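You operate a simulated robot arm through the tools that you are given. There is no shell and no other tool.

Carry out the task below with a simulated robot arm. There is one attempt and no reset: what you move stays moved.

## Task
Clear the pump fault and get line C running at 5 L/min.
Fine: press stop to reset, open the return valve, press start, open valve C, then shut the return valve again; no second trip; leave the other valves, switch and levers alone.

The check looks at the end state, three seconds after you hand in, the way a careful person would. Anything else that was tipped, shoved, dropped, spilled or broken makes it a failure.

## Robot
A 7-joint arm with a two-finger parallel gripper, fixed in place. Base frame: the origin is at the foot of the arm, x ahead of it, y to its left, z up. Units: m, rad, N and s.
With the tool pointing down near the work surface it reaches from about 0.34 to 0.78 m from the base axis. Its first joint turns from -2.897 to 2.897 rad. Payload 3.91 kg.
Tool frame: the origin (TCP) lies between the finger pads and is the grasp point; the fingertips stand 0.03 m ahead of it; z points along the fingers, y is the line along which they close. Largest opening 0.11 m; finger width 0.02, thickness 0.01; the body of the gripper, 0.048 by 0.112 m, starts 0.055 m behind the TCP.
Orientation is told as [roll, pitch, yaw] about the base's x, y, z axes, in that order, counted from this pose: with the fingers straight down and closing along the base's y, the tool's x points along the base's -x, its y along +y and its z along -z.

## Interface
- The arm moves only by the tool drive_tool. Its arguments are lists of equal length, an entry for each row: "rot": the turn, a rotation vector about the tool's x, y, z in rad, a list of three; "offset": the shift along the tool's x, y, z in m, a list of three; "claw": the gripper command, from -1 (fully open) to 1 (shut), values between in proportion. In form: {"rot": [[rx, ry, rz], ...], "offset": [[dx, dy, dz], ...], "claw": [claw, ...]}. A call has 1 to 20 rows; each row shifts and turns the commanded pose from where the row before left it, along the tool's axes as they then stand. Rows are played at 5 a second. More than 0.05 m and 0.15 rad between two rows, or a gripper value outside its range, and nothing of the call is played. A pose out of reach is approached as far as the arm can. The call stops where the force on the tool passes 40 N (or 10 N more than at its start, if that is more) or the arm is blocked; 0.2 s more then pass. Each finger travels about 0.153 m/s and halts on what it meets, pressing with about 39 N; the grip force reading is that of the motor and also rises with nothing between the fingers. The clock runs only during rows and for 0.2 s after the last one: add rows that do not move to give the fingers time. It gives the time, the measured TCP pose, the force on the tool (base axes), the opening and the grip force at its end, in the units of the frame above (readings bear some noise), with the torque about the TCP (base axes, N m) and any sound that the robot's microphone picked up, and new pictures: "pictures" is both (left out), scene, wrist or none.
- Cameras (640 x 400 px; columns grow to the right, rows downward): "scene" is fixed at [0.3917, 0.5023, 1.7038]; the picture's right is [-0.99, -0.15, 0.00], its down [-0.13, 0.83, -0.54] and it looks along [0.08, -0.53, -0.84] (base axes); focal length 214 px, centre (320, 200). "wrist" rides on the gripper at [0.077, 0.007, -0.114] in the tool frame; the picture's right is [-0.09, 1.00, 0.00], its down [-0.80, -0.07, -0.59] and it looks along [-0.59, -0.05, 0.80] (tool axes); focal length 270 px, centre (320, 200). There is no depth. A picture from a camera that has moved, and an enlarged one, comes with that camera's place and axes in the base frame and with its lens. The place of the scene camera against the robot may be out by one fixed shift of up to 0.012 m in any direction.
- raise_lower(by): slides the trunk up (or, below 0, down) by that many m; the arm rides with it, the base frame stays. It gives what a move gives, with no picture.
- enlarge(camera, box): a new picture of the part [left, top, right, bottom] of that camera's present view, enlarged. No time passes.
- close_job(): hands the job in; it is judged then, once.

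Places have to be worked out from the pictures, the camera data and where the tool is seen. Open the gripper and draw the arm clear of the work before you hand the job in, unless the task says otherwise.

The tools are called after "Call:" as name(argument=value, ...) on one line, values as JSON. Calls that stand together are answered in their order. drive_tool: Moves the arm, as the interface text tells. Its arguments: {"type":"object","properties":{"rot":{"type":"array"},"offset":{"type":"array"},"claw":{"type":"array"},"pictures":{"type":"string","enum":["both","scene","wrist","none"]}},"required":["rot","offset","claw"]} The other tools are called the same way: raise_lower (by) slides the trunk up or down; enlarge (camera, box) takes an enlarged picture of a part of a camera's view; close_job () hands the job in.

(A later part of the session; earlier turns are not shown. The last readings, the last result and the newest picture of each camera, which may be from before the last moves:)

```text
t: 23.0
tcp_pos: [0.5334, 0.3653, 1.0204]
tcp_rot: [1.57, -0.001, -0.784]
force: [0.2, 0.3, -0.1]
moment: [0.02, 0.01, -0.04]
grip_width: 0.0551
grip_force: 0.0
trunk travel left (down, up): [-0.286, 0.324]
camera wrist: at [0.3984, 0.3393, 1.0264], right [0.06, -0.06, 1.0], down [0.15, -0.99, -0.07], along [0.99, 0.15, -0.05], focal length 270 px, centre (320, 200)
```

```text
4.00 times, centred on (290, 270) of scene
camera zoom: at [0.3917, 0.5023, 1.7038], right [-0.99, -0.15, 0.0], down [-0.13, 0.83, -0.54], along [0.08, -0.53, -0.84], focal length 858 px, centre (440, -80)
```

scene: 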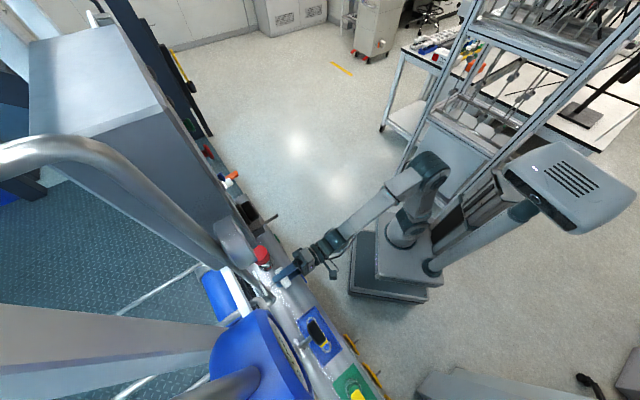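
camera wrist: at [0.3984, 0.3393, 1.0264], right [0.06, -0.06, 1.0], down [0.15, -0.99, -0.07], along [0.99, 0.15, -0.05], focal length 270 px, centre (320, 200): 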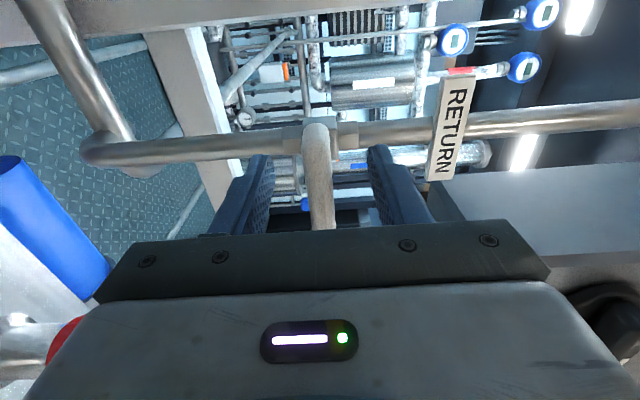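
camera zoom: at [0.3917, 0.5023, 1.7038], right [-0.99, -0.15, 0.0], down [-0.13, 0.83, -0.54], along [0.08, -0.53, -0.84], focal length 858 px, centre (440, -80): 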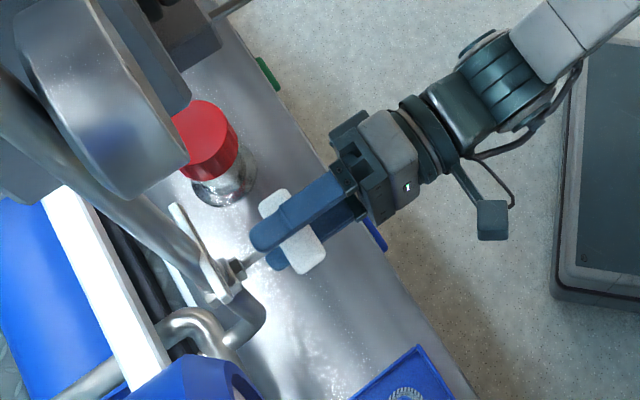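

The fingers straddle the bar with tips clear of the valve body. I close on the bar.

Call:
drive_tool(rot=[[0, 0, 0], [0, 0, 0], [0, 0, 0], [0, 0, 0]], offset=[[0, 0, 0], [0, 0, 0], [0, 0, 0], [0, 0, 0]], claw=[0.5, 1, 1, 1], pictures="wrist")

```text
t: 24.0
tcp_pos: [0.5318, 0.3657, 1.0198]
tcp_rot: [1.571, 0.0, -0.784]
force: [1.2, 0.4, 0.9]
moment: [0.03, -0.02, -0.29]
grip_width: 0.0129
grip_force: 44.4
trunk travel left (down, up): [-0.286, 0.324]
camera wrist: at [0.3982, 0.339, 1.0266], right [0.06, -0.06, 1.0], down [0.15, -0.99, -0.07], along [0.99, 0.15, -0.05], focal length 270 px, centre (320, 200)
```

wrist: 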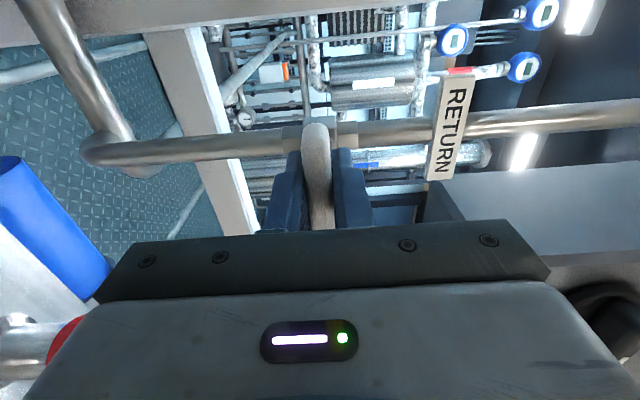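

Grip holds at 13 mm with little side load. I test a small counter-clockwise turn (−0.12 rad about tool z) and watch the moment.

Call:
drive_tool(rot=[[0, 0, -0.04], [0, 0, -0.04], [0, 0, -0.04]], offset=[[0, 0, 0], [0, 0, 0], [0, 0, 0]], claw=[1, 1, 1], pictures="none")

```text
t: 24.8
tcp_pos: [0.5324, 0.3649, 1.0191]
tcp_rot: [1.573, -0.122, -0.783]
force: [14.4, 12.6, 11.0]
moment: [-0.36, 0.31, -0.14]
grip_width: 0.0127
grip_force: 45.3
trunk travel left (down, up): [-0.286, 0.324]
```

The tool turned 0.12 rad with moderate forces (≈19 N along the stem, 11 N up). I check in the picture whether the bar is following before going on.

Call:
drive_tool(rot=[[0, 0, 0]], offset=[[0, 0, 0]], claw=[1], pictures="both")

Call:
enlarge(camera="wrist", box=[220, 80, 420, 240])

Call:
enlarge(camera="scene", box=[230, 220, 350, 320])

```text
t: 25.2
tcp_pos: [0.5322, 0.3659, 1.0191]
tcp_rot: [1.573, -0.119, -0.783]
force: [18.0, 13.7, 15.4]
moment: [-0.34, 0.32, 0.32]
grip_width: 0.0128
grip_force: 44.6
trunk travel left (down, up): [-0.286, 0.324]
camera wrist: at [0.398, 0.3391, 1.0168], right [-0.03, 0.02, 1.0], down [0.15, -0.99, 0.03], along [0.99, 0.15, 0.02], focal length 270 px, centre (320, 200)
```

scene: 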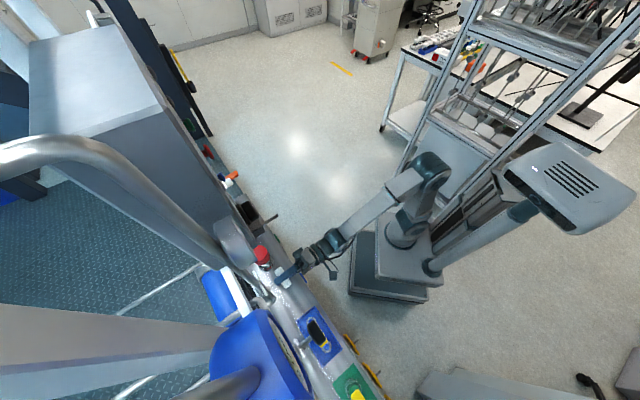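
wrist: 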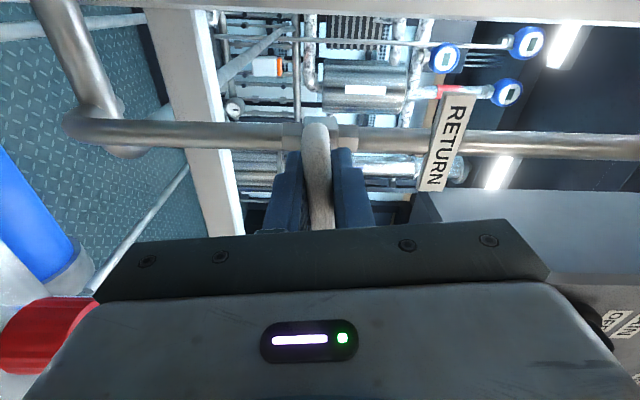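

```text
2.50 times, centred on (320, 160) of wrist
camera zoom: at [0.398, 0.3391, 1.0168], right [-0.03, 0.02, 1.0], down [0.15, -0.99, 0.03], along [0.99, 0.15, 0.02], focal length 676 px, centre (320, 300)
```

zoom: 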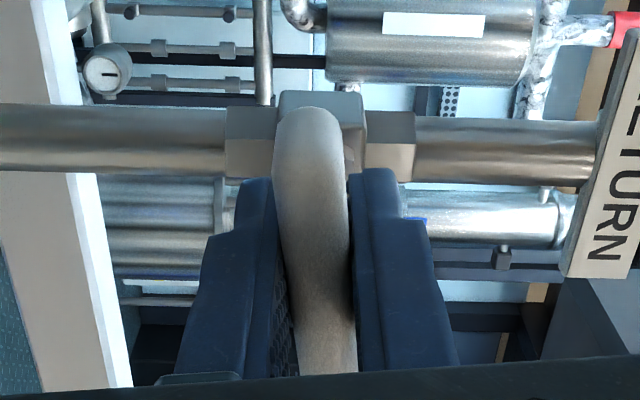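

```text
4.00 times, centred on (290, 270) of scene
camera zoom: at [0.3917, 0.5023, 1.7038], right [-0.99, -0.15, 0.0], down [-0.13, 0.83, -0.54], along [0.08, -0.53, -0.84], focal length 858 px, centre (440, -80)
```

zoom: 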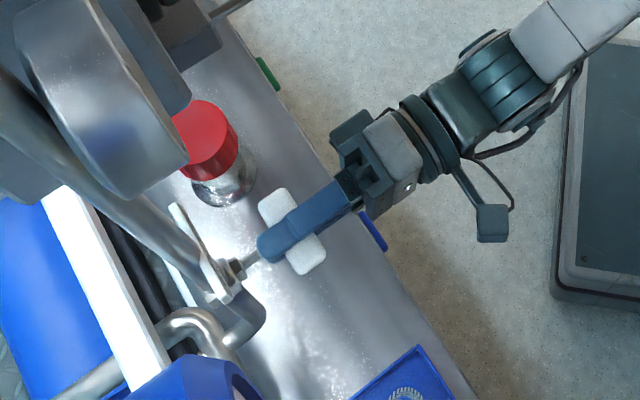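

The bar follows the gripper (pipe tilts relative to it), so counter-clockwise is free. I relieve the small side load (1 mm forward and 1 mm up) and see how the force responds.

Call:
drive_tool(rot=[[0, 0, 0]], offset=[[0, 0.001, 0.0015]], claw=[1], pictures="none")

```text
t: 25.6
tcp_pos: [0.5324, 0.3661, 1.0193]
tcp_rot: [1.57, -0.121, -0.783]
force: [9.3, 10.0, 11.4]
moment: [0.24, -0.25, -0.32]
grip_width: 0.0126
grip_force: 45.1
trunk travel left (down, up): [-0.286, 0.324]
```

The load dropped, so compliance is about 5 N/mm. I add a bit more relief and continue turning by 0.3 rad.

Call:
drive_tool(rot=[[0, 0, 0], [0, 0, -0.06], [0, 0, -0.06], [0, 0, -0.06], [0, 0, -0.06], [0, 0, -0.06]], offset=[[0, 0.002, 0.002], [0, 0, 0], [0, 0, 0], [0, 0, 0], [0, 0, 0], [0, 0, 0]], claw=[1, 1, 1, 1, 1, 1], pictures="none")

```text
t: 27.0
tcp_pos: [0.5331, 0.365, 1.0202]
tcp_rot: [1.564, -0.42, -0.781]
force: [-19.5, -12.9, -25.7]
moment: [0.57, -0.54, -0.35]
grip_width: 0.0132
grip_force: 45.1
trunk travel left (down, up): [-0.286, 0.324]
```

Torque about the stem is tiny, but side load reversed (−23 N along stem, −26 N vertical). I pause to see if it settles before correcting.

Call:
drive_tool(rot=[[0, 0, 0], [0, 0, 0]], offset=[[0, 0, 0], [0, 0, 0]], claw=[1, 1], pictures="none")

```text
t: 27.6
tcp_pos: [0.5335, 0.3647, 1.0195]
tcp_rot: [1.564, -0.42, -0.782]
force: [-19.4, -14.0, -28.3]
moment: [0.54, -0.47, -0.07]
grip_width: 0.0128
grip_force: 44.4
trunk travel left (down, up): [-0.286, 0.324]
```

It is steady, so I back the command off ~1.5 mm in both directions and read again.

Call:
drive_tool(rot=[[0, 0, 0]], offset=[[0.0006, -0.0014, -0.0015]], claw=[1], pictures="none")

```text
t: 28.0
tcp_pos: [0.5337, 0.3654, 1.0192]
tcp_rot: [1.567, -0.423, -0.781]
force: [-9.3, -9.1, -21.1]
moment: [-0.24, 0.33, 1.15]
grip_width: 0.0128
grip_force: 45.5
trunk travel left (down, up): [-0.286, 0.324]
```

Load is shrinking in proportion (~5–7 N/mm). I trim further: ~3 mm down and 1.5 mm back.

Call:
drive_tool(rot=[[0, 0, 0]], offset=[[0.0012, -0.0028, -0.0015]], claw=[1], pictures="none")

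```text
t: 28.4
tcp_pos: [0.5336, 0.3654, 1.0196]
tcp_rot: [1.575, -0.421, -0.786]
force: [4.1, 0.5, -4.7]
moment: [-0.91, 0.9, 0.86]
grip_width: 0.0132
grip_force: 44.7
trunk travel left (down, up): [-0.286, 0.324]
```

Side load is now nearly zero. I continue turning in modest steps.

Call:
drive_tool(rot=[[0, 0, -0.07], [0, 0, -0.07], [0, 0, -0.07]], offset=[[0, 0, 0], [0, 0, 0], [0, 0, 0]], claw=[1, 1, 1], pictures="none")

```text
t: 29.2
tcp_pos: [0.5336, 0.3644, 1.0201]
tcp_rot: [1.577, -0.632, -0.789]
force: [21.1, 15.0, 11.8]
moment: [-0.66, 0.72, 0.21]
grip_width: 0.013
grip_force: 44.6
trunk travel left (down, up): [-0.286, 0.324]
```

Turning builds load along the stem again (+25 N) though the rotation itself is easy. I relieve (3 mm forward, 2 mm up), then turn on in smaller steps.

Call:
drive_tool(rot=[[0, 0, 0], [0, 0, 0]], offset=[[-0.0012, 0.0016, 0.003], [0, 0, 0]], claw=[1, 1], pictures="wrist")

```text
t: 29.8
tcp_pos: [0.5332, 0.365, 1.0198]
tcp_rot: [1.569, -0.631, -0.784]
force: [-0.7, 0.6, 2.2]
moment: [0.64, -0.66, -1.14]
grip_width: 0.0131
grip_force: 44.4
trunk travel left (down, up): [-0.286, 0.324]
camera wrist: at [0.4059, 0.3313, 0.9791], right [-0.37, 0.36, 0.86], down [0.07, -0.91, 0.42], along [0.93, 0.21, 0.31], focal length 270 px, centre (320, 200)
```

wrist: 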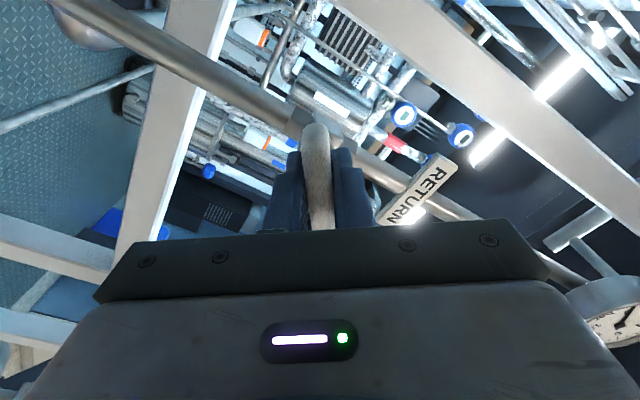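

Load is near zero and the bar has turned about 36° with the gripper. I continue.

Call:
drive_tool(rot=[[0, 0, -0.06], [0, 0, -0.06], [0, 0, -0.06]], offset=[[0, 0, 0], [0, 0, 0], [0, 0, 0]], claw=[1, 1, 1], pictures="none")

```text
t: 30.6
tcp_pos: [0.5329, 0.3655, 1.0182]
tcp_rot: [1.568, -0.811, -0.781]
force: [-7.0, -7.6, -6.1]
moment: [0.64, -0.64, -0.87]
grip_width: 0.0131
grip_force: 44.9
trunk travel left (down, up): [-0.286, 0.324]
```

Forces stay small (−10 N along the stem). I back off 1 mm and keep turning.

Call:
drive_tool(rot=[[0, 0, 0], [0, 0, -0.06], [0, 0, -0.06], [0, 0, -0.06], [0, 0, -0.06]], offset=[[0.0005, -0.0005, -0.001], [0, 0, 0], [0, 0, 0], [0, 0, 0], [0, 0, 0]], claw=[1, 1, 1, 1, 1], pictures="none")

```text
t: 31.8
tcp_pos: [0.5333, 0.3652, 1.0192]
tcp_rot: [1.567, -1.052, -0.779]
force: [2.3, -2.6, -4.1]
moment: [-0.92, 0.95, 0.6]
grip_width: 0.0129
grip_force: 45.4
trunk travel left (down, up): [-0.286, 0.324]
```

Very low forces at 1.05 rad. I continue turning another 0.24 rad.

Call:
drive_tool(rot=[[0, 0, -0.06], [0, 0, -0.06], [0, 0, -0.06], [0, 0, -0.06]], offset=[[0, 0, 0], [0, 0, 0], [0, 0, 0], [0, 0, 0]], claw=[1, 1, 1, 1], pictures="none")

```text
t: 32.8
tcp_pos: [0.5337, 0.3636, 1.0194]
tcp_rot: [1.568, -1.292, -0.78]
force: [-1.2, -4.6, -9.7]
moment: [0.38, -0.29, -0.08]
grip_width: 0.0129
grip_force: 44.9
trunk travel left (down, up): [-0.286, 0.324]
```

Still easy at 1.29 rad. I turn the final ~0.28 rad to vertical.

Call:
drive_tool(rot=[[0, 0, -0.06], [0, 0, -0.06], [0, 0, -0.06], [0, 0, -0.05], [0, 0, -0.05]], offset=[[0.001, 0, 0], [0, 0, 0], [0, 0, 0], [0, 0, 0], [0, 0, 0]], claw=[1, 1, 1, 1, 1], pictures="both")

```text
t: 34.0
tcp_pos: [0.5335, 0.364, 1.019]
tcp_rot: [-1.968, -1.569, 2.755]
force: [-0.2, -4.7, -4.7]
moment: [-0.42, 0.5, -0.29]
grip_width: 0.013
grip_force: 45.2
trunk travel left (down, up): [-0.286, 0.324]
camera wrist: at [0.4489, 0.2885, 0.9415], right [-0.71, 0.7, 0.09], down [-0.37, -0.47, 0.8], along [0.6, 0.53, 0.59], focal length 270 px, centre (320, 200)
```

scene: 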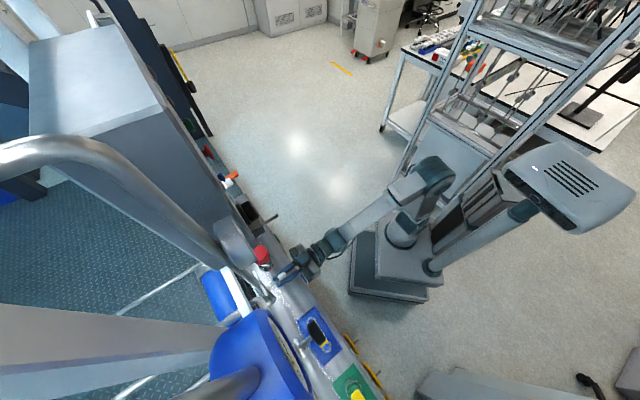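
wrist: 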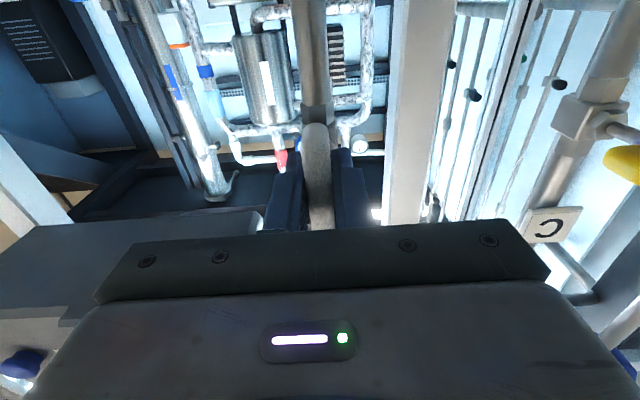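

The RETURN bar is now vertical, parallel to its pipe (open). I release it and back straight out.

Call:
drive_tool(rot=[[0, 0, 0], [0, 0, 0], [0, 0, 0], [0, 0, 0], [0, 0, 0], [0, 0, 0], [0, 0, 0], [0, 0, 0]], offset=[[0, 0, 0], [0, 0, 0], [0, 0, 0], [0, 0, -0.03], [0, 0, -0.04], [0, 0, -0.04], [0, 0, -0.04], [0, 0, 0]], claw=[0.5, 0, 0, 0, 0, 0, 0, 0], pictures="both")

Call:
enlarge(camera="wrist", box=[220, 40, 420, 220])

Call:
enlarge(camera="scene", box=[150, 70, 310, 300])

```text
t: 35.8
tcp_pos: [0.4265, 0.2571, 1.0191]
tcp_rot: [-1.651, -1.572, 2.439]
force: [-0.2, -0.2, -0.6]
moment: [0.0, -0.01, 0.03]
grip_width: 0.0551
grip_force: 0.1
trunk travel left (down, up): [-0.286, 0.324]
camera wrist: at [0.3405, 0.1811, 0.9414], right [-0.71, 0.7, 0.09], down [-0.37, -0.47, 0.8], along [0.6, 0.53, 0.59], focal length 270 px, centre (320, 200)
```

scene: 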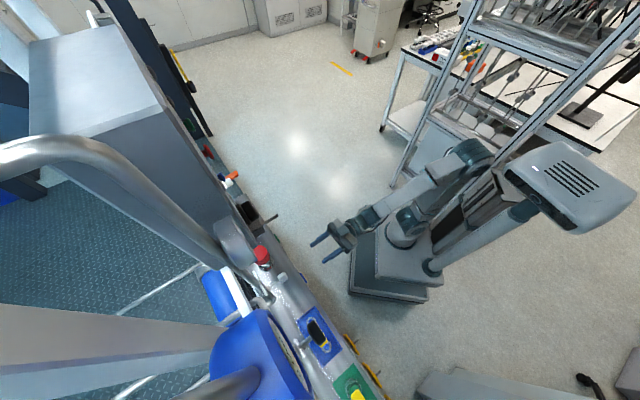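
wrist: 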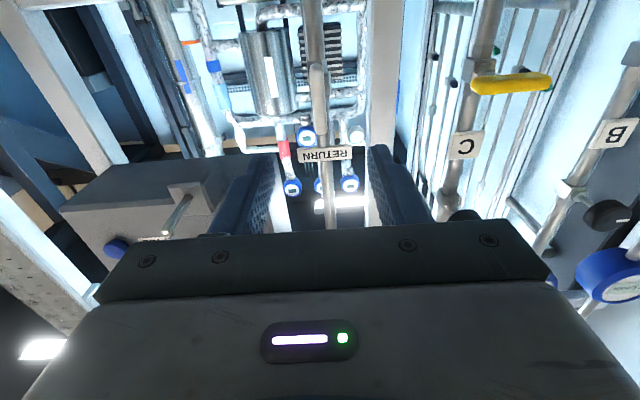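

```text
2.22 times, centred on (320, 130) of wrist
camera zoom: at [0.3405, 0.1811, 0.9414], right [-0.71, 0.7, 0.09], down [-0.37, -0.47, 0.8], along [0.6, 0.53, 0.59], focal length 601 px, centre (320, 356)
```

zoom: 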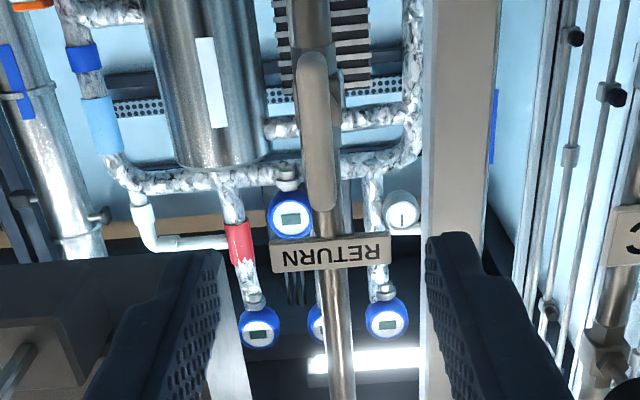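

```text
1.74 times, centred on (230, 185) of scene
camera zoom: at [0.3917, 0.5023, 1.7038], right [-0.99, -0.15, 0.0], down [-0.13, 0.83, -0.54], along [0.08, -0.53, -0.84], focal length 373 px, centre (476, 226)
```

zoom: 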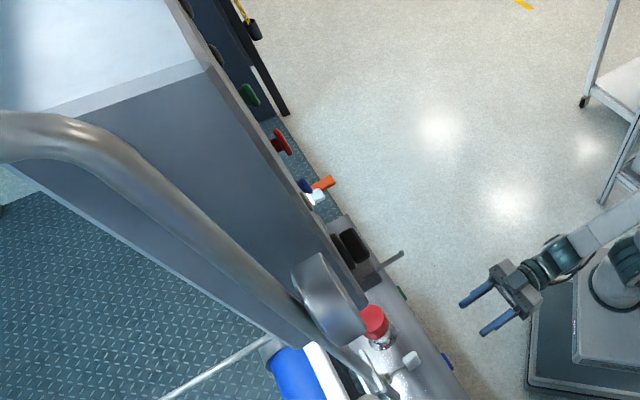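

RETURN is parallel to its pipe (open) and nothing else moved. Now I raise to START height (z≈1.383) and slide over in front of it, closing the fingers.

Call:
drive_tool(rot=[[0, 0, 0], [0, 0, 0], [0, 0, 0], [0, 0, 0], [0, 0, 0], [0, 0, 0], [0, 0, 0], [0, 0, 0], [0, 0, 0], [0, 0, 0], [0, 0, 0], [0, 0, 0], [0, 0, 0], [0, 0, 0], [0, 0, 0], [0, 0, 0]], offset=[[-0.0455, 0, 0], [-0.0455, 0, 0], [-0.0455, 0, 0], [-0.0455, 0, 0], [-0.0455, 0, 0], [-0.0455, 0, 0], [-0.0455, 0, 0], [-0.0455, 0, 0], [0, -0.0435, -0.005], [0, -0.0435, -0.005], [0, -0.0435, -0.01], [0, -0.0435, -0.01], [0, -0.0435, -0.005], [0, -0.0435, 0], [0, -0.0435, 0], [0, 0, 0]], claw=[0, 0, 0, 0, 0, 0, 0, 0, 0.5, 1, 1, 1, 1, 1, 1, 1], pictures="both")

Call:
enlarge(camera="wrist", box=[220, 60, 420, 220])

```text
t: 39.2
tcp_pos: [0.6168, 0.0217, 1.3835]
tcp_rot: [2.257, -1.571, -1.47]
force: [0.7, -0.4, 0.1]
moment: [0.0, 0.01, 0.03]
grip_width: 0.0001
grip_force: 37.7
trunk travel left (down, up): [-0.286, 0.324]
camera wrist: at [0.5318, -0.055, 1.3068], right [-0.71, 0.7, 0.09], down [-0.37, -0.47, 0.8], along [0.6, 0.53, 0.59], focal length 270 px, centre (320, 200)
```

scene: 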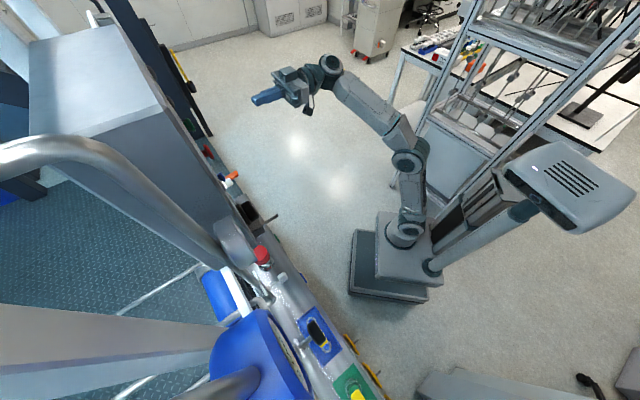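
wrist: 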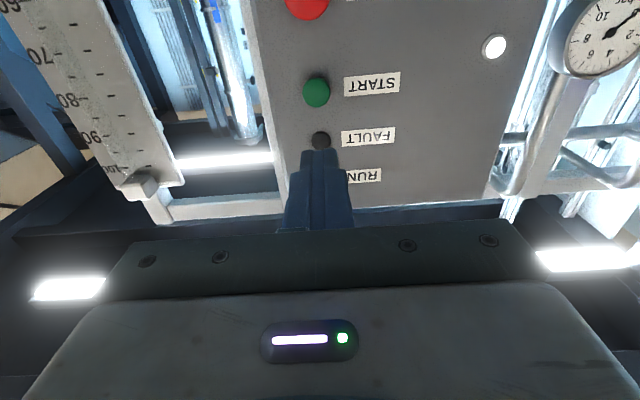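

```text
2.50 times, centred on (320, 140) of wrist
camera zoom: at [0.5318, -0.055, 1.3068], right [-0.71, 0.7, 0.09], down [-0.37, -0.47, 0.8], along [0.6, 0.53, 0.59], focal length 676 px, centre (320, 350)
```

zoom: 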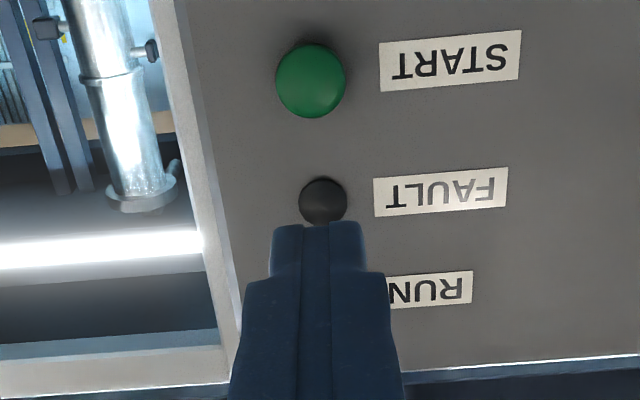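

START re-triangulates to e≈-0.426, z≈1.385, face n≈0.636. I shift 5 mm right and advance 0.125 m to stand ~3 cm off.

Call:
drive_tool(rot=[[0, 0, 0], [0, 0, 0], [0, 0, 0], [0, 0, 0], [0, 0, 0]], offset=[[-0.001, -0.005, 0.0], [0, 0, 0.04], [0, 0, 0.04], [0, 0, 0.045], [0, 0, 0]], claw=[1, 1, 1, 1, 1], pictures="both")

Call:
enlarge(camera="wrist", box=[220, 60, 420, 220])

Call:
enlarge(camera="scene", box=[150, 70, 270, 170])

```text
t: 40.4
tcp_pos: [0.7058, 0.1062, 1.3747]
tcp_rot: [0.977, -1.57, -0.191]
force: [0.9, 0.2, -0.4]
moment: [0.06, -0.04, 0.03]
grip_width: 0.0001
grip_force: 38.0
out of reach, approached as far as the arm can: row 4
trunk travel left (down, up): [-0.286, 0.324]
camera wrist: at [0.6206, 0.0306, 1.2981], right [-0.7, 0.7, 0.09], down [-0.37, -0.47, 0.8], along [0.61, 0.53, 0.59], focal length 270 px, centre (320, 200)
```

scene: 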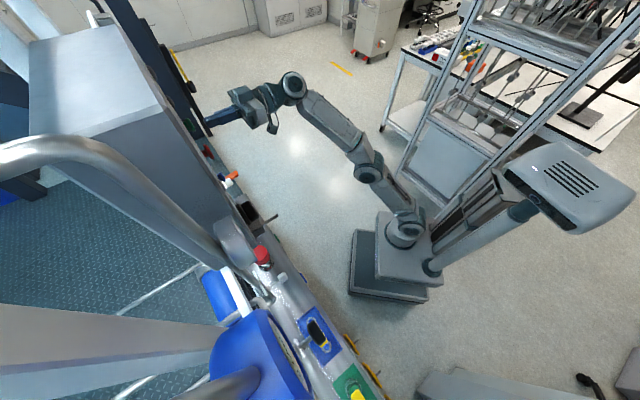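
wrist: 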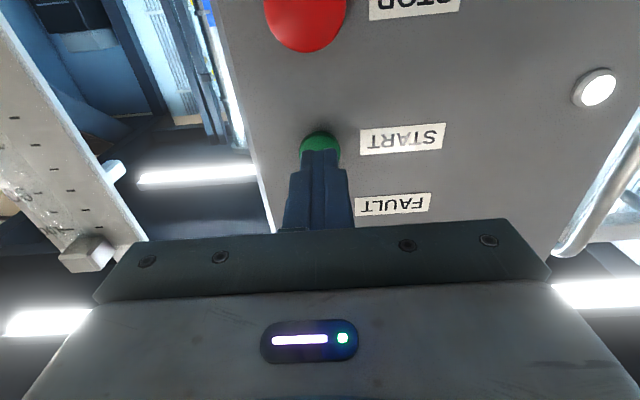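

```text
2.50 times, centred on (320, 140) of wrist
camera zoom: at [0.6206, 0.0306, 1.2981], right [-0.7, 0.7, 0.09], down [-0.37, -0.47, 0.8], along [0.61, 0.53, 0.59], focal length 676 px, centre (320, 350)
```

zoom: 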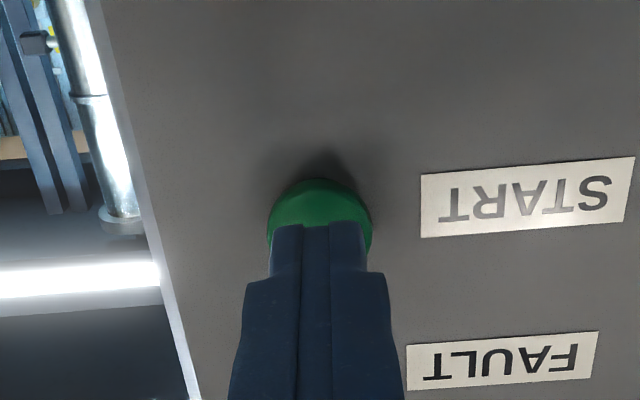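

```text
4.00 times, centred on (210, 120) of scene
camera zoom: at [0.3917, 0.5023, 1.7038], right [-0.99, -0.15, 0.0], down [-0.13, 0.83, -0.54], along [0.08, -0.53, -0.84], focal length 858 px, centre (760, 520)
```

zoom: 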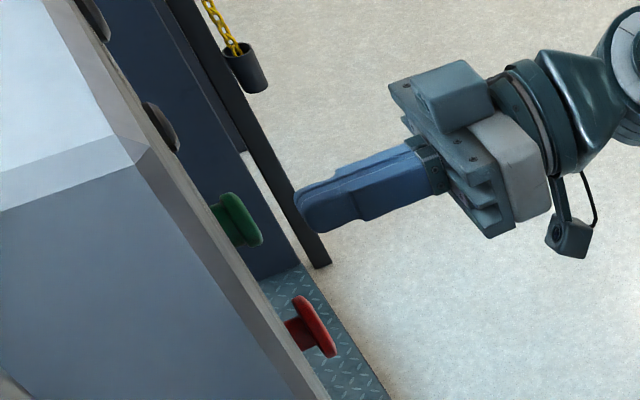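

The arm is at full stretch here (out of reach, sagging 1 cm). I'll retract 8 cm, raise the trunk 0.12 m for better reach, then come back down to START height.

Call:
drive_tool(rot=[[0, 0, 0], [0, 0, 0], [0, 0, 0]], offset=[[0, 0, -0.045], [0, 0, -0.045], [0, 0, 0]], claw=[1, 1, 1], pictures="none")

Call:
raise_lower(by=0.12)

```text
t: 41.2
tcp_pos: [0.6435, 0.0422, 1.3756]
tcp_rot: [-1.891, -1.571, 2.677]
force: [-1.1, 0.7, 0.3]
moment: [-0.03, 0.04, -0.02]
grip_width: 0.0
grip_force: 37.8
trunk travel left (down, up): [-0.286, 0.324]
```

```text
t: 42.7
tcp_pos: [0.6434, 0.0437, 1.4971]
tcp_rot: [-1.651, -1.571, 2.441]
force: [-0.2, -0.6, -0.9]
moment: [0.03, -0.02, -0.01]
grip_width: 0.0002
grip_force: 37.8
trunk travel left (down, up): [-0.406, 0.204]
```

Now at e=-0.424, n=0.486, z=1.497. I lower 0.112 m to z=1.385 and advance 0.09 m to stand ~3 cm off START.

Call:
drive_tool(rot=[[0, 0, 0], [0, 0, 0], [0, 0, 0], [0, 0, 0], [0, 0, 0], [0, 0, 0]], offset=[[0.037, -0.0015, 0], [0.037, 0, 0], [0.038, 0, 0], [0, 0, 0.045], [0, 0, 0.045], [0, 0, 0]], claw=[1, 1, 1, 1, 1, 1], pictures="both")

Call:
enlarge(camera="wrist", box=[220, 60, 420, 220])

Call:
enlarge(camera="scene", box=[150, 70, 270, 170])

```text
t: 44.1
tcp_pos: [0.7069, 0.1051, 1.3858]
tcp_rot: [-1.133, -1.57, 1.92]
force: [0.2, 0.1, 0.0]
moment: [0.0, -0.02, 0.0]
grip_width: 0.0002
grip_force: 37.1
trunk travel left (down, up): [-0.406, 0.204]
camera wrist: at [0.6224, 0.0302, 1.3087], right [-0.71, 0.7, 0.09], down [-0.37, -0.47, 0.8], along [0.6, 0.53, 0.59], focal length 270 px, centre (320, 200)
```

scene: 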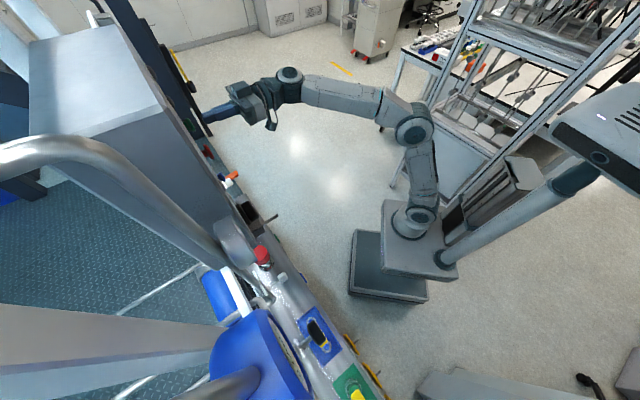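
wrist: 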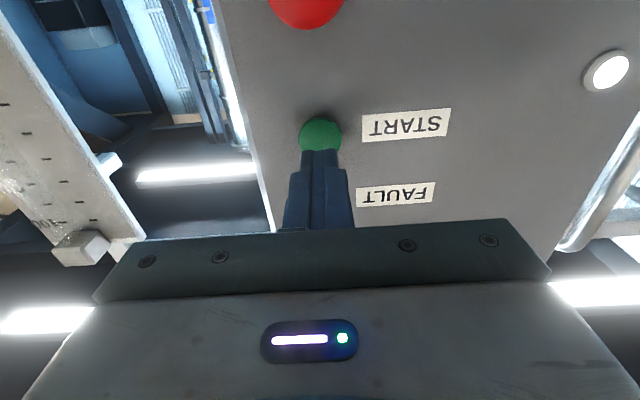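

```text
2.50 times, centred on (320, 140) of wrist
camera zoom: at [0.6224, 0.0302, 1.3087], right [-0.71, 0.7, 0.09], down [-0.37, -0.47, 0.8], along [0.6, 0.53, 0.59], focal length 676 px, centre (320, 350)
```

zoom: 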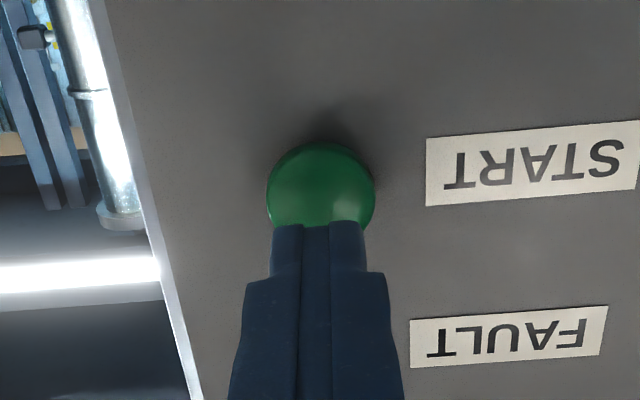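

```text
4.00 times, centred on (210, 120) of scene
camera zoom: at [0.3917, 0.5023, 1.7038], right [-0.99, -0.15, 0.0], down [-0.13, 0.83, -0.54], along [0.08, -0.53, -0.84], focal length 858 px, centre (760, 520)
```

zoom: 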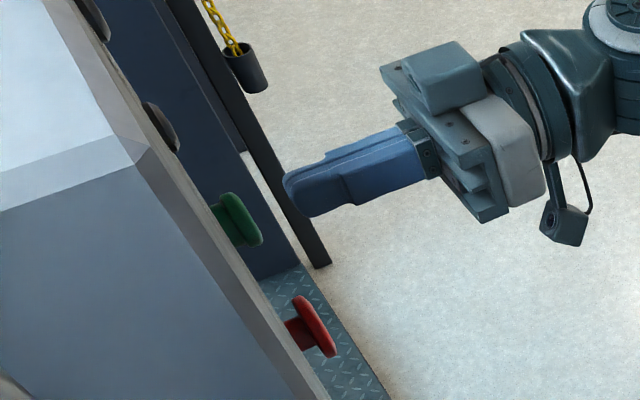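

Alignment matches the successful STOP approach. I press START gently in small steps.

Call:
drive_tool(rot=[[0, 0, 0], [0, 0, 0], [0, 0, 0], [0, 0, 0], [0, 0, 0]], offset=[[0, 0, 0.012], [0, 0, 0.012], [0, 0, 0.003], [0, 0, 0.003], [0, 0, 0.002]], claw=[1, 1, 1, 1, 1], pictures="none")

```text
t: 45.3
tcp_pos: [0.7289, 0.1257, 1.3862]
tcp_rot: [-2.376, -1.569, -3.12]
force: [-12.0, -5.2, -3.2]
moment: [-0.08, 0.08, 0.15]
grip_width: 0.0
grip_force: 37.3
trunk travel left (down, up): [-0.406, 0.204]
heard: click
```

A click with ~12 N: START pressed. I back straight off and look at the lamps, gauge and flow meters.

Call:
drive_tool(rot=[[0, 0, 0], [0, 0, 0], [0, 0, 0], [0, 0, 0], [0, 0, 0]], offset=[[0, 0, -0.025], [0, 0, -0.04], [0, 0, -0.04], [0, 0, -0.035], [0, 0, 0]], claw=[1, 1, 1, 1, 1], pictures="both")

Call:
enlarge(camera="wrist", box=[260, 0, 640, 220])

Call:
enlarge(camera="scene", box=[150, 70, 270, 170])

```text
t: 46.5
tcp_pos: [0.6294, 0.0288, 1.3849]
tcp_rot: [-2.532, -1.571, -2.963]
force: [-1.0, 0.2, -0.1]
moment: [0.01, -0.01, 0.0]
grip_width: 0.0
grip_force: 37.8
trunk travel left (down, up): [-0.406, 0.204]
camera wrist: at [0.545, -0.047, 1.3076], right [-0.71, 0.7, 0.09], down [-0.37, -0.47, 0.8], along [0.6, 0.53, 0.59], focal length 270 px, centre (320, 200)
```

scene: 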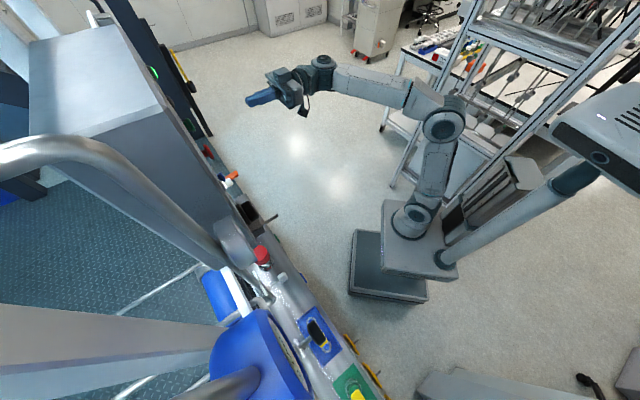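
wrist: 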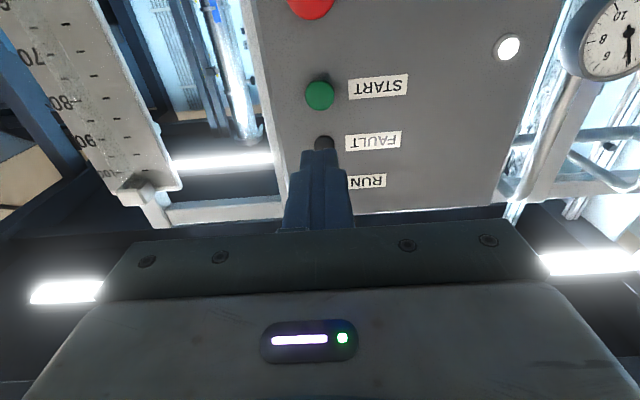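

```text
1.68 times, centred on (450, 110) of wrist
camera zoom: at [0.545, -0.047, 1.3076], right [-0.71, 0.7, 0.09], down [-0.37, -0.47, 0.8], along [0.6, 0.53, 0.59], focal length 455 px, centre (101, 352)
```

zoom: 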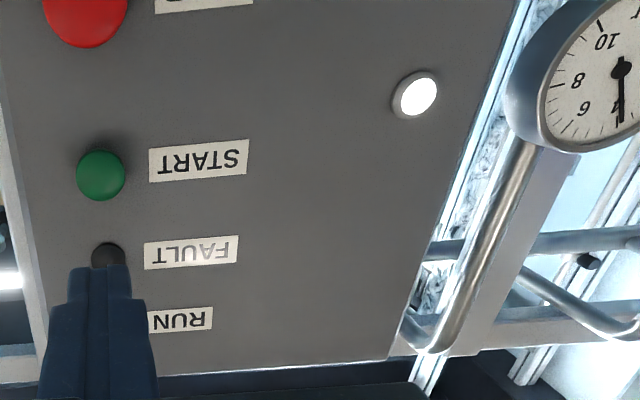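

```text
4.00 times, centred on (210, 120) of scene
camera zoom: at [0.3917, 0.5023, 1.7038], right [-0.99, -0.15, 0.0], down [-0.13, 0.83, -0.54], along [0.08, -0.53, -0.84], focal length 858 px, centre (760, 520)
```

zoom: 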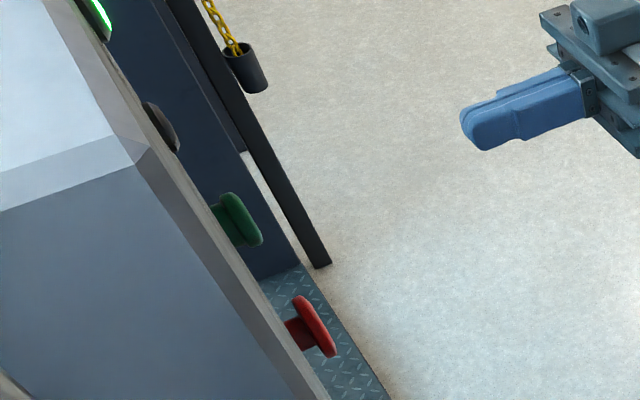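

RUN is lit, FAULT is dark and pressure reads about 5 bar: pump running through RETURN. Now I slide along at this height to line C (e≈0.062), then lower the trunk 0.12 m.

Call:
drive_tool(rot=[[0, 0, 0], [0, 0, 0], [0, 0, 0], [0, 0, 0], [0, 0, 0], [0, 0, 0], [0, 0, 0], [0, 0, 0], [0, 0, 0], [0, 0, 0], [0, 0, 0], [0, 0, 0]], offset=[[0, 0.0443, 0], [0, 0.0443, 0], [0, 0.0443, 0.003], [0, 0.0443, 0.003], [0, 0.0443, 0.003], [0, 0.0443, 0.003], [0, 0.0443, 0.003], [0, 0.0443, 0], [0, 0.0443, 0], [0, 0.0443, 0], [0, 0.0443, 0], [0, 0, 0]], claw=[1, 1, 1, 1, 1, 1, 1, 0.5, 0, 0, 0, 0], pictures="wrist")

Call:
raise_lower(by=-0.12)

```text
t: 49.1
tcp_pos: [0.3106, 0.3865, 1.3745]
tcp_rot: [0.716, -1.526, 0.08]
force: [1.6, 0.4, -0.2]
moment: [-0.02, 0.03, -0.02]
grip_width: 0.055
grip_force: 0.1
trunk travel left (down, up): [-0.406, 0.204]
camera wrist: at [0.2225, 0.3092, 1.301], right [-0.71, 0.7, 0.12], down [-0.33, -0.47, 0.82], along [0.63, 0.54, 0.56], focal length 270 px, centre (320, 200)
```

wrist: 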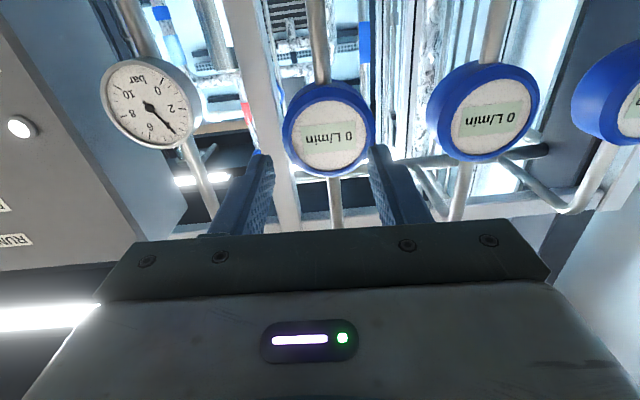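

```text
t: 50.6
tcp_pos: [0.3409, 0.3841, 1.2361]
tcp_rot: [0.731, -1.46, 0.056]
force: [0.8, -0.1, 0.8]
moment: [0.02, -0.03, -0.02]
grip_width: 0.0554
grip_force: 0.0
trunk travel left (down, up): [-0.286, 0.324]
```

The pose drifted a little (pitch −1.46, x +3 cm) — probably an awkward joint configuration there. I hold still and re-read before moving.

Call:
drive_tool(rot=[[0, 0, 0], [0, 0, 0]], offset=[[0, 0, 0], [0, 0, 0]], claw=[0, 0], pictures="both")

```text
t: 51.4
tcp_pos: [0.3478, 0.3831, 1.2278]
tcp_rot: [0.728, -1.445, 0.058]
force: [-0.2, 0.3, -0.6]
moment: [0.01, -0.01, -0.01]
grip_width: 0.0549
grip_force: 0.0
trunk travel left (down, up): [-0.286, 0.324]
stopped in row 2: the arm was blocked; the commanded pose is now the measured one
camera wrist: at [0.253, 0.3077, 1.1622], right [-0.69, 0.71, 0.17], down [-0.27, -0.46, 0.84], along [0.68, 0.54, 0.51], focal length 270 px, centre (320, 200)
```

scene: 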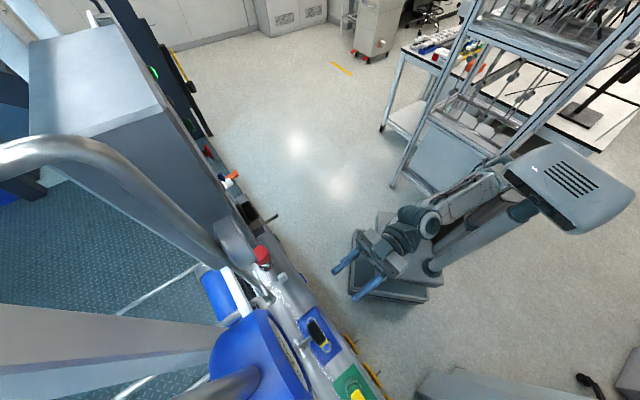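
wrist: 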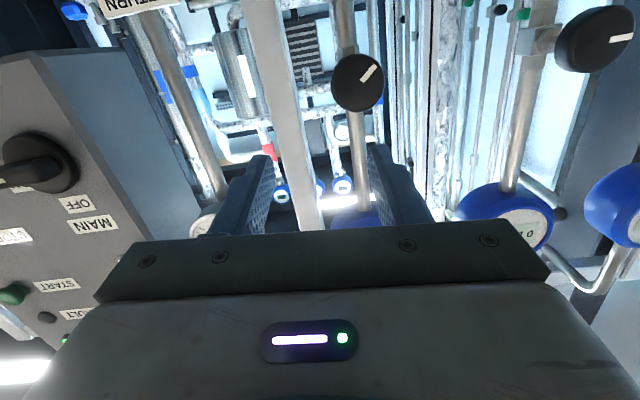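

The arm reports being blocked; in the scene the elbow sits right against the robot's own head/mast because the arm is folded so close. I'll move down and slightly forward (away from the fold) in small steps and check it frees.

Call:
drive_tool(rot=[[0, 0, 0], [0, 0, 0], [0, 0, 0]], offset=[[0.03, -0.0025, 0.013], [0.03, -0.0025, 0.013], [0, 0, 0]], claw=[0, 0, 0], pictures="both")

```text
t: 52.2
tcp_pos: [0.3562, 0.398, 1.1708]
tcp_rot: [0.741, -1.46, 0.044]
force: [0.9, -0.3, 0.8]
moment: [0.02, -0.01, 0.0]
grip_width: 0.055
grip_force: 0.3
trunk travel left (down, up): [-0.286, 0.324]
camera wrist: at [0.2639, 0.3217, 1.1052], right [-0.69, 0.7, 0.16], down [-0.28, -0.47, 0.84], along [0.67, 0.53, 0.52], focal length 270 px, centre (320, 200)
```

scene: 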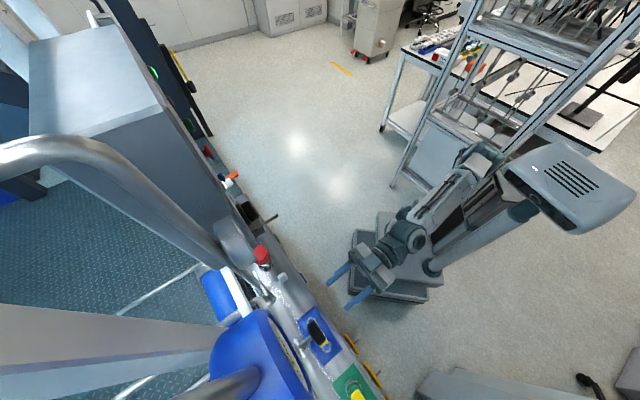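
wrist: 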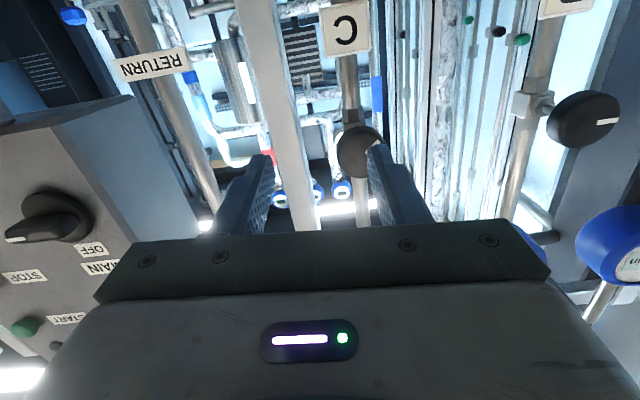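

It moves freely again. I continue down to the handle's height, keeping tips ~8 cm in front of the handle.

Call:
drive_tool(rot=[[0, 0, 0], [0, 0, 0], [0, 0, 0], [0, 0, 0], [0, 0, 0]], offset=[[0.0375, -0.003, 0.0035], [0.0375, -0.003, 0.0035], [0.0375, -0.003, 0.0035], [0.0375, -0.003, 0.0035], [0, 0, 0]], claw=[0, 0, 0, 0, 0], pictures="both")

```text
t: 53.4
tcp_pos: [0.3598, 0.3992, 1.0194]
tcp_rot: [0.74, -1.459, 0.048]
force: [-0.3, 0.2, -0.7]
moment: [0.0, 0.0, 0.04]
grip_width: 0.0549
grip_force: 0.0
trunk travel left (down, up): [-0.286, 0.324]
camera wrist: at [0.267, 0.3232, 0.9534], right [-0.69, 0.7, 0.16], down [-0.28, -0.47, 0.84], along [0.67, 0.54, 0.52], focal length 270 px, centre (320, 200)
```

scene: 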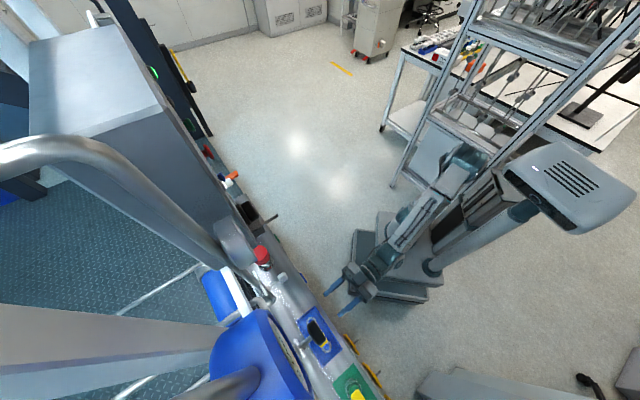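
wrist: 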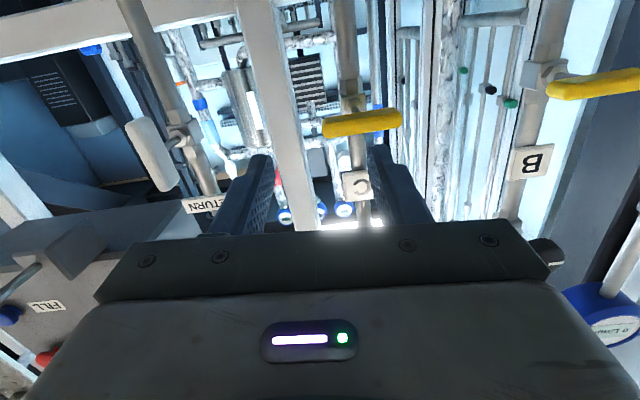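

Now level with the C handle (e≈0.062, z≈1.02). I correct the small tilt, shift 3.4 cm left to line up with C, then roll +90° so the fingers close vertically.

Call:
drive_tool(rot=[[0, -0.0824, -0.0753], [0, 0, 0], [0, 0, 0.1428], [0, 0, 0.1428], [0, 0, 0.1428], [0, 0, 0.1428], [0, 0, 0.1428], [0, 0, 0.1428], [0, 0, 0.1428], [0, 0, 0.1428], [0, 0, 0.1428], [0, 0, 0.1428], [0, 0, 0.1428], [0, 0, 0]], offset=[[0, 0, 0], [0, 0.034, 0], [0, 0, 0], [0, 0, 0], [0, 0, 0], [0, 0, 0], [0, 0, 0], [0, 0, 0], [0, 0, 0], [0, 0, 0], [0, 0, 0], [0, 0, 0], [0, 0, 0], [0, 0, 0]], claw=[0, 0, 0, 0, 0, 0, 0, 0, 0, 0, 0, 0, 0, 0], pictures="both")

Call:
enlarge(camera="wrist", box=[220, 40, 420, 220])

```text
t: 56.4
tcp_pos: [0.3339, 0.4229, 1.0196]
tcp_rot: [1.569, 0.002, -0.785]
force: [0.0, -0.6, 0.8]
moment: [0.02, -0.01, 0.0]
grip_width: 0.0548
grip_force: 0.0
trunk travel left (down, up): [-0.286, 0.324]
camera wrist: at [0.1998, 0.3976, 1.0265], right [0.06, -0.06, 1.0], down [0.15, -0.99, -0.07], along [0.99, 0.15, -0.05], focal length 270 px, centre (320, 200)
```

scene: 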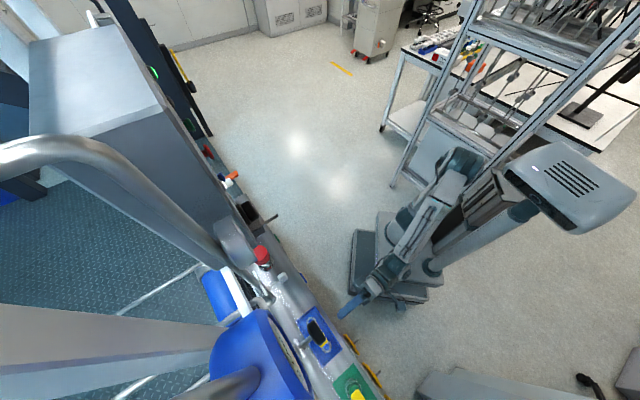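
wrist: 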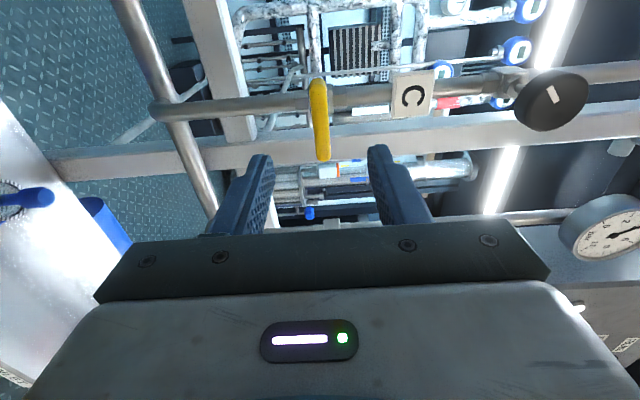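

```text
2.22 times, centred on (320, 130) of wrist
camera zoom: at [0.1998, 0.3976, 1.0265], right [0.06, -0.06, 1.0], down [0.15, -0.99, -0.07], along [0.99, 0.15, -0.05], focal length 601 px, centre (320, 356)
```

zoom: 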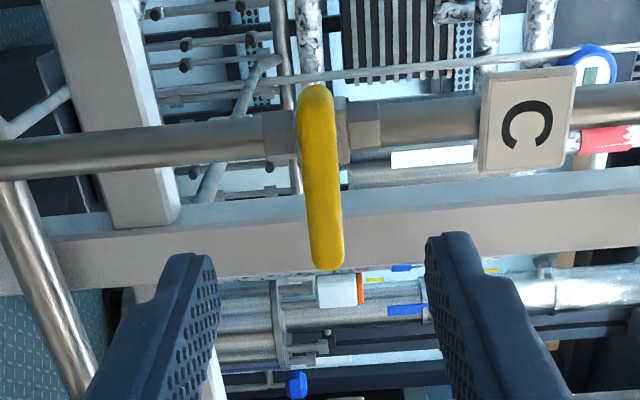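

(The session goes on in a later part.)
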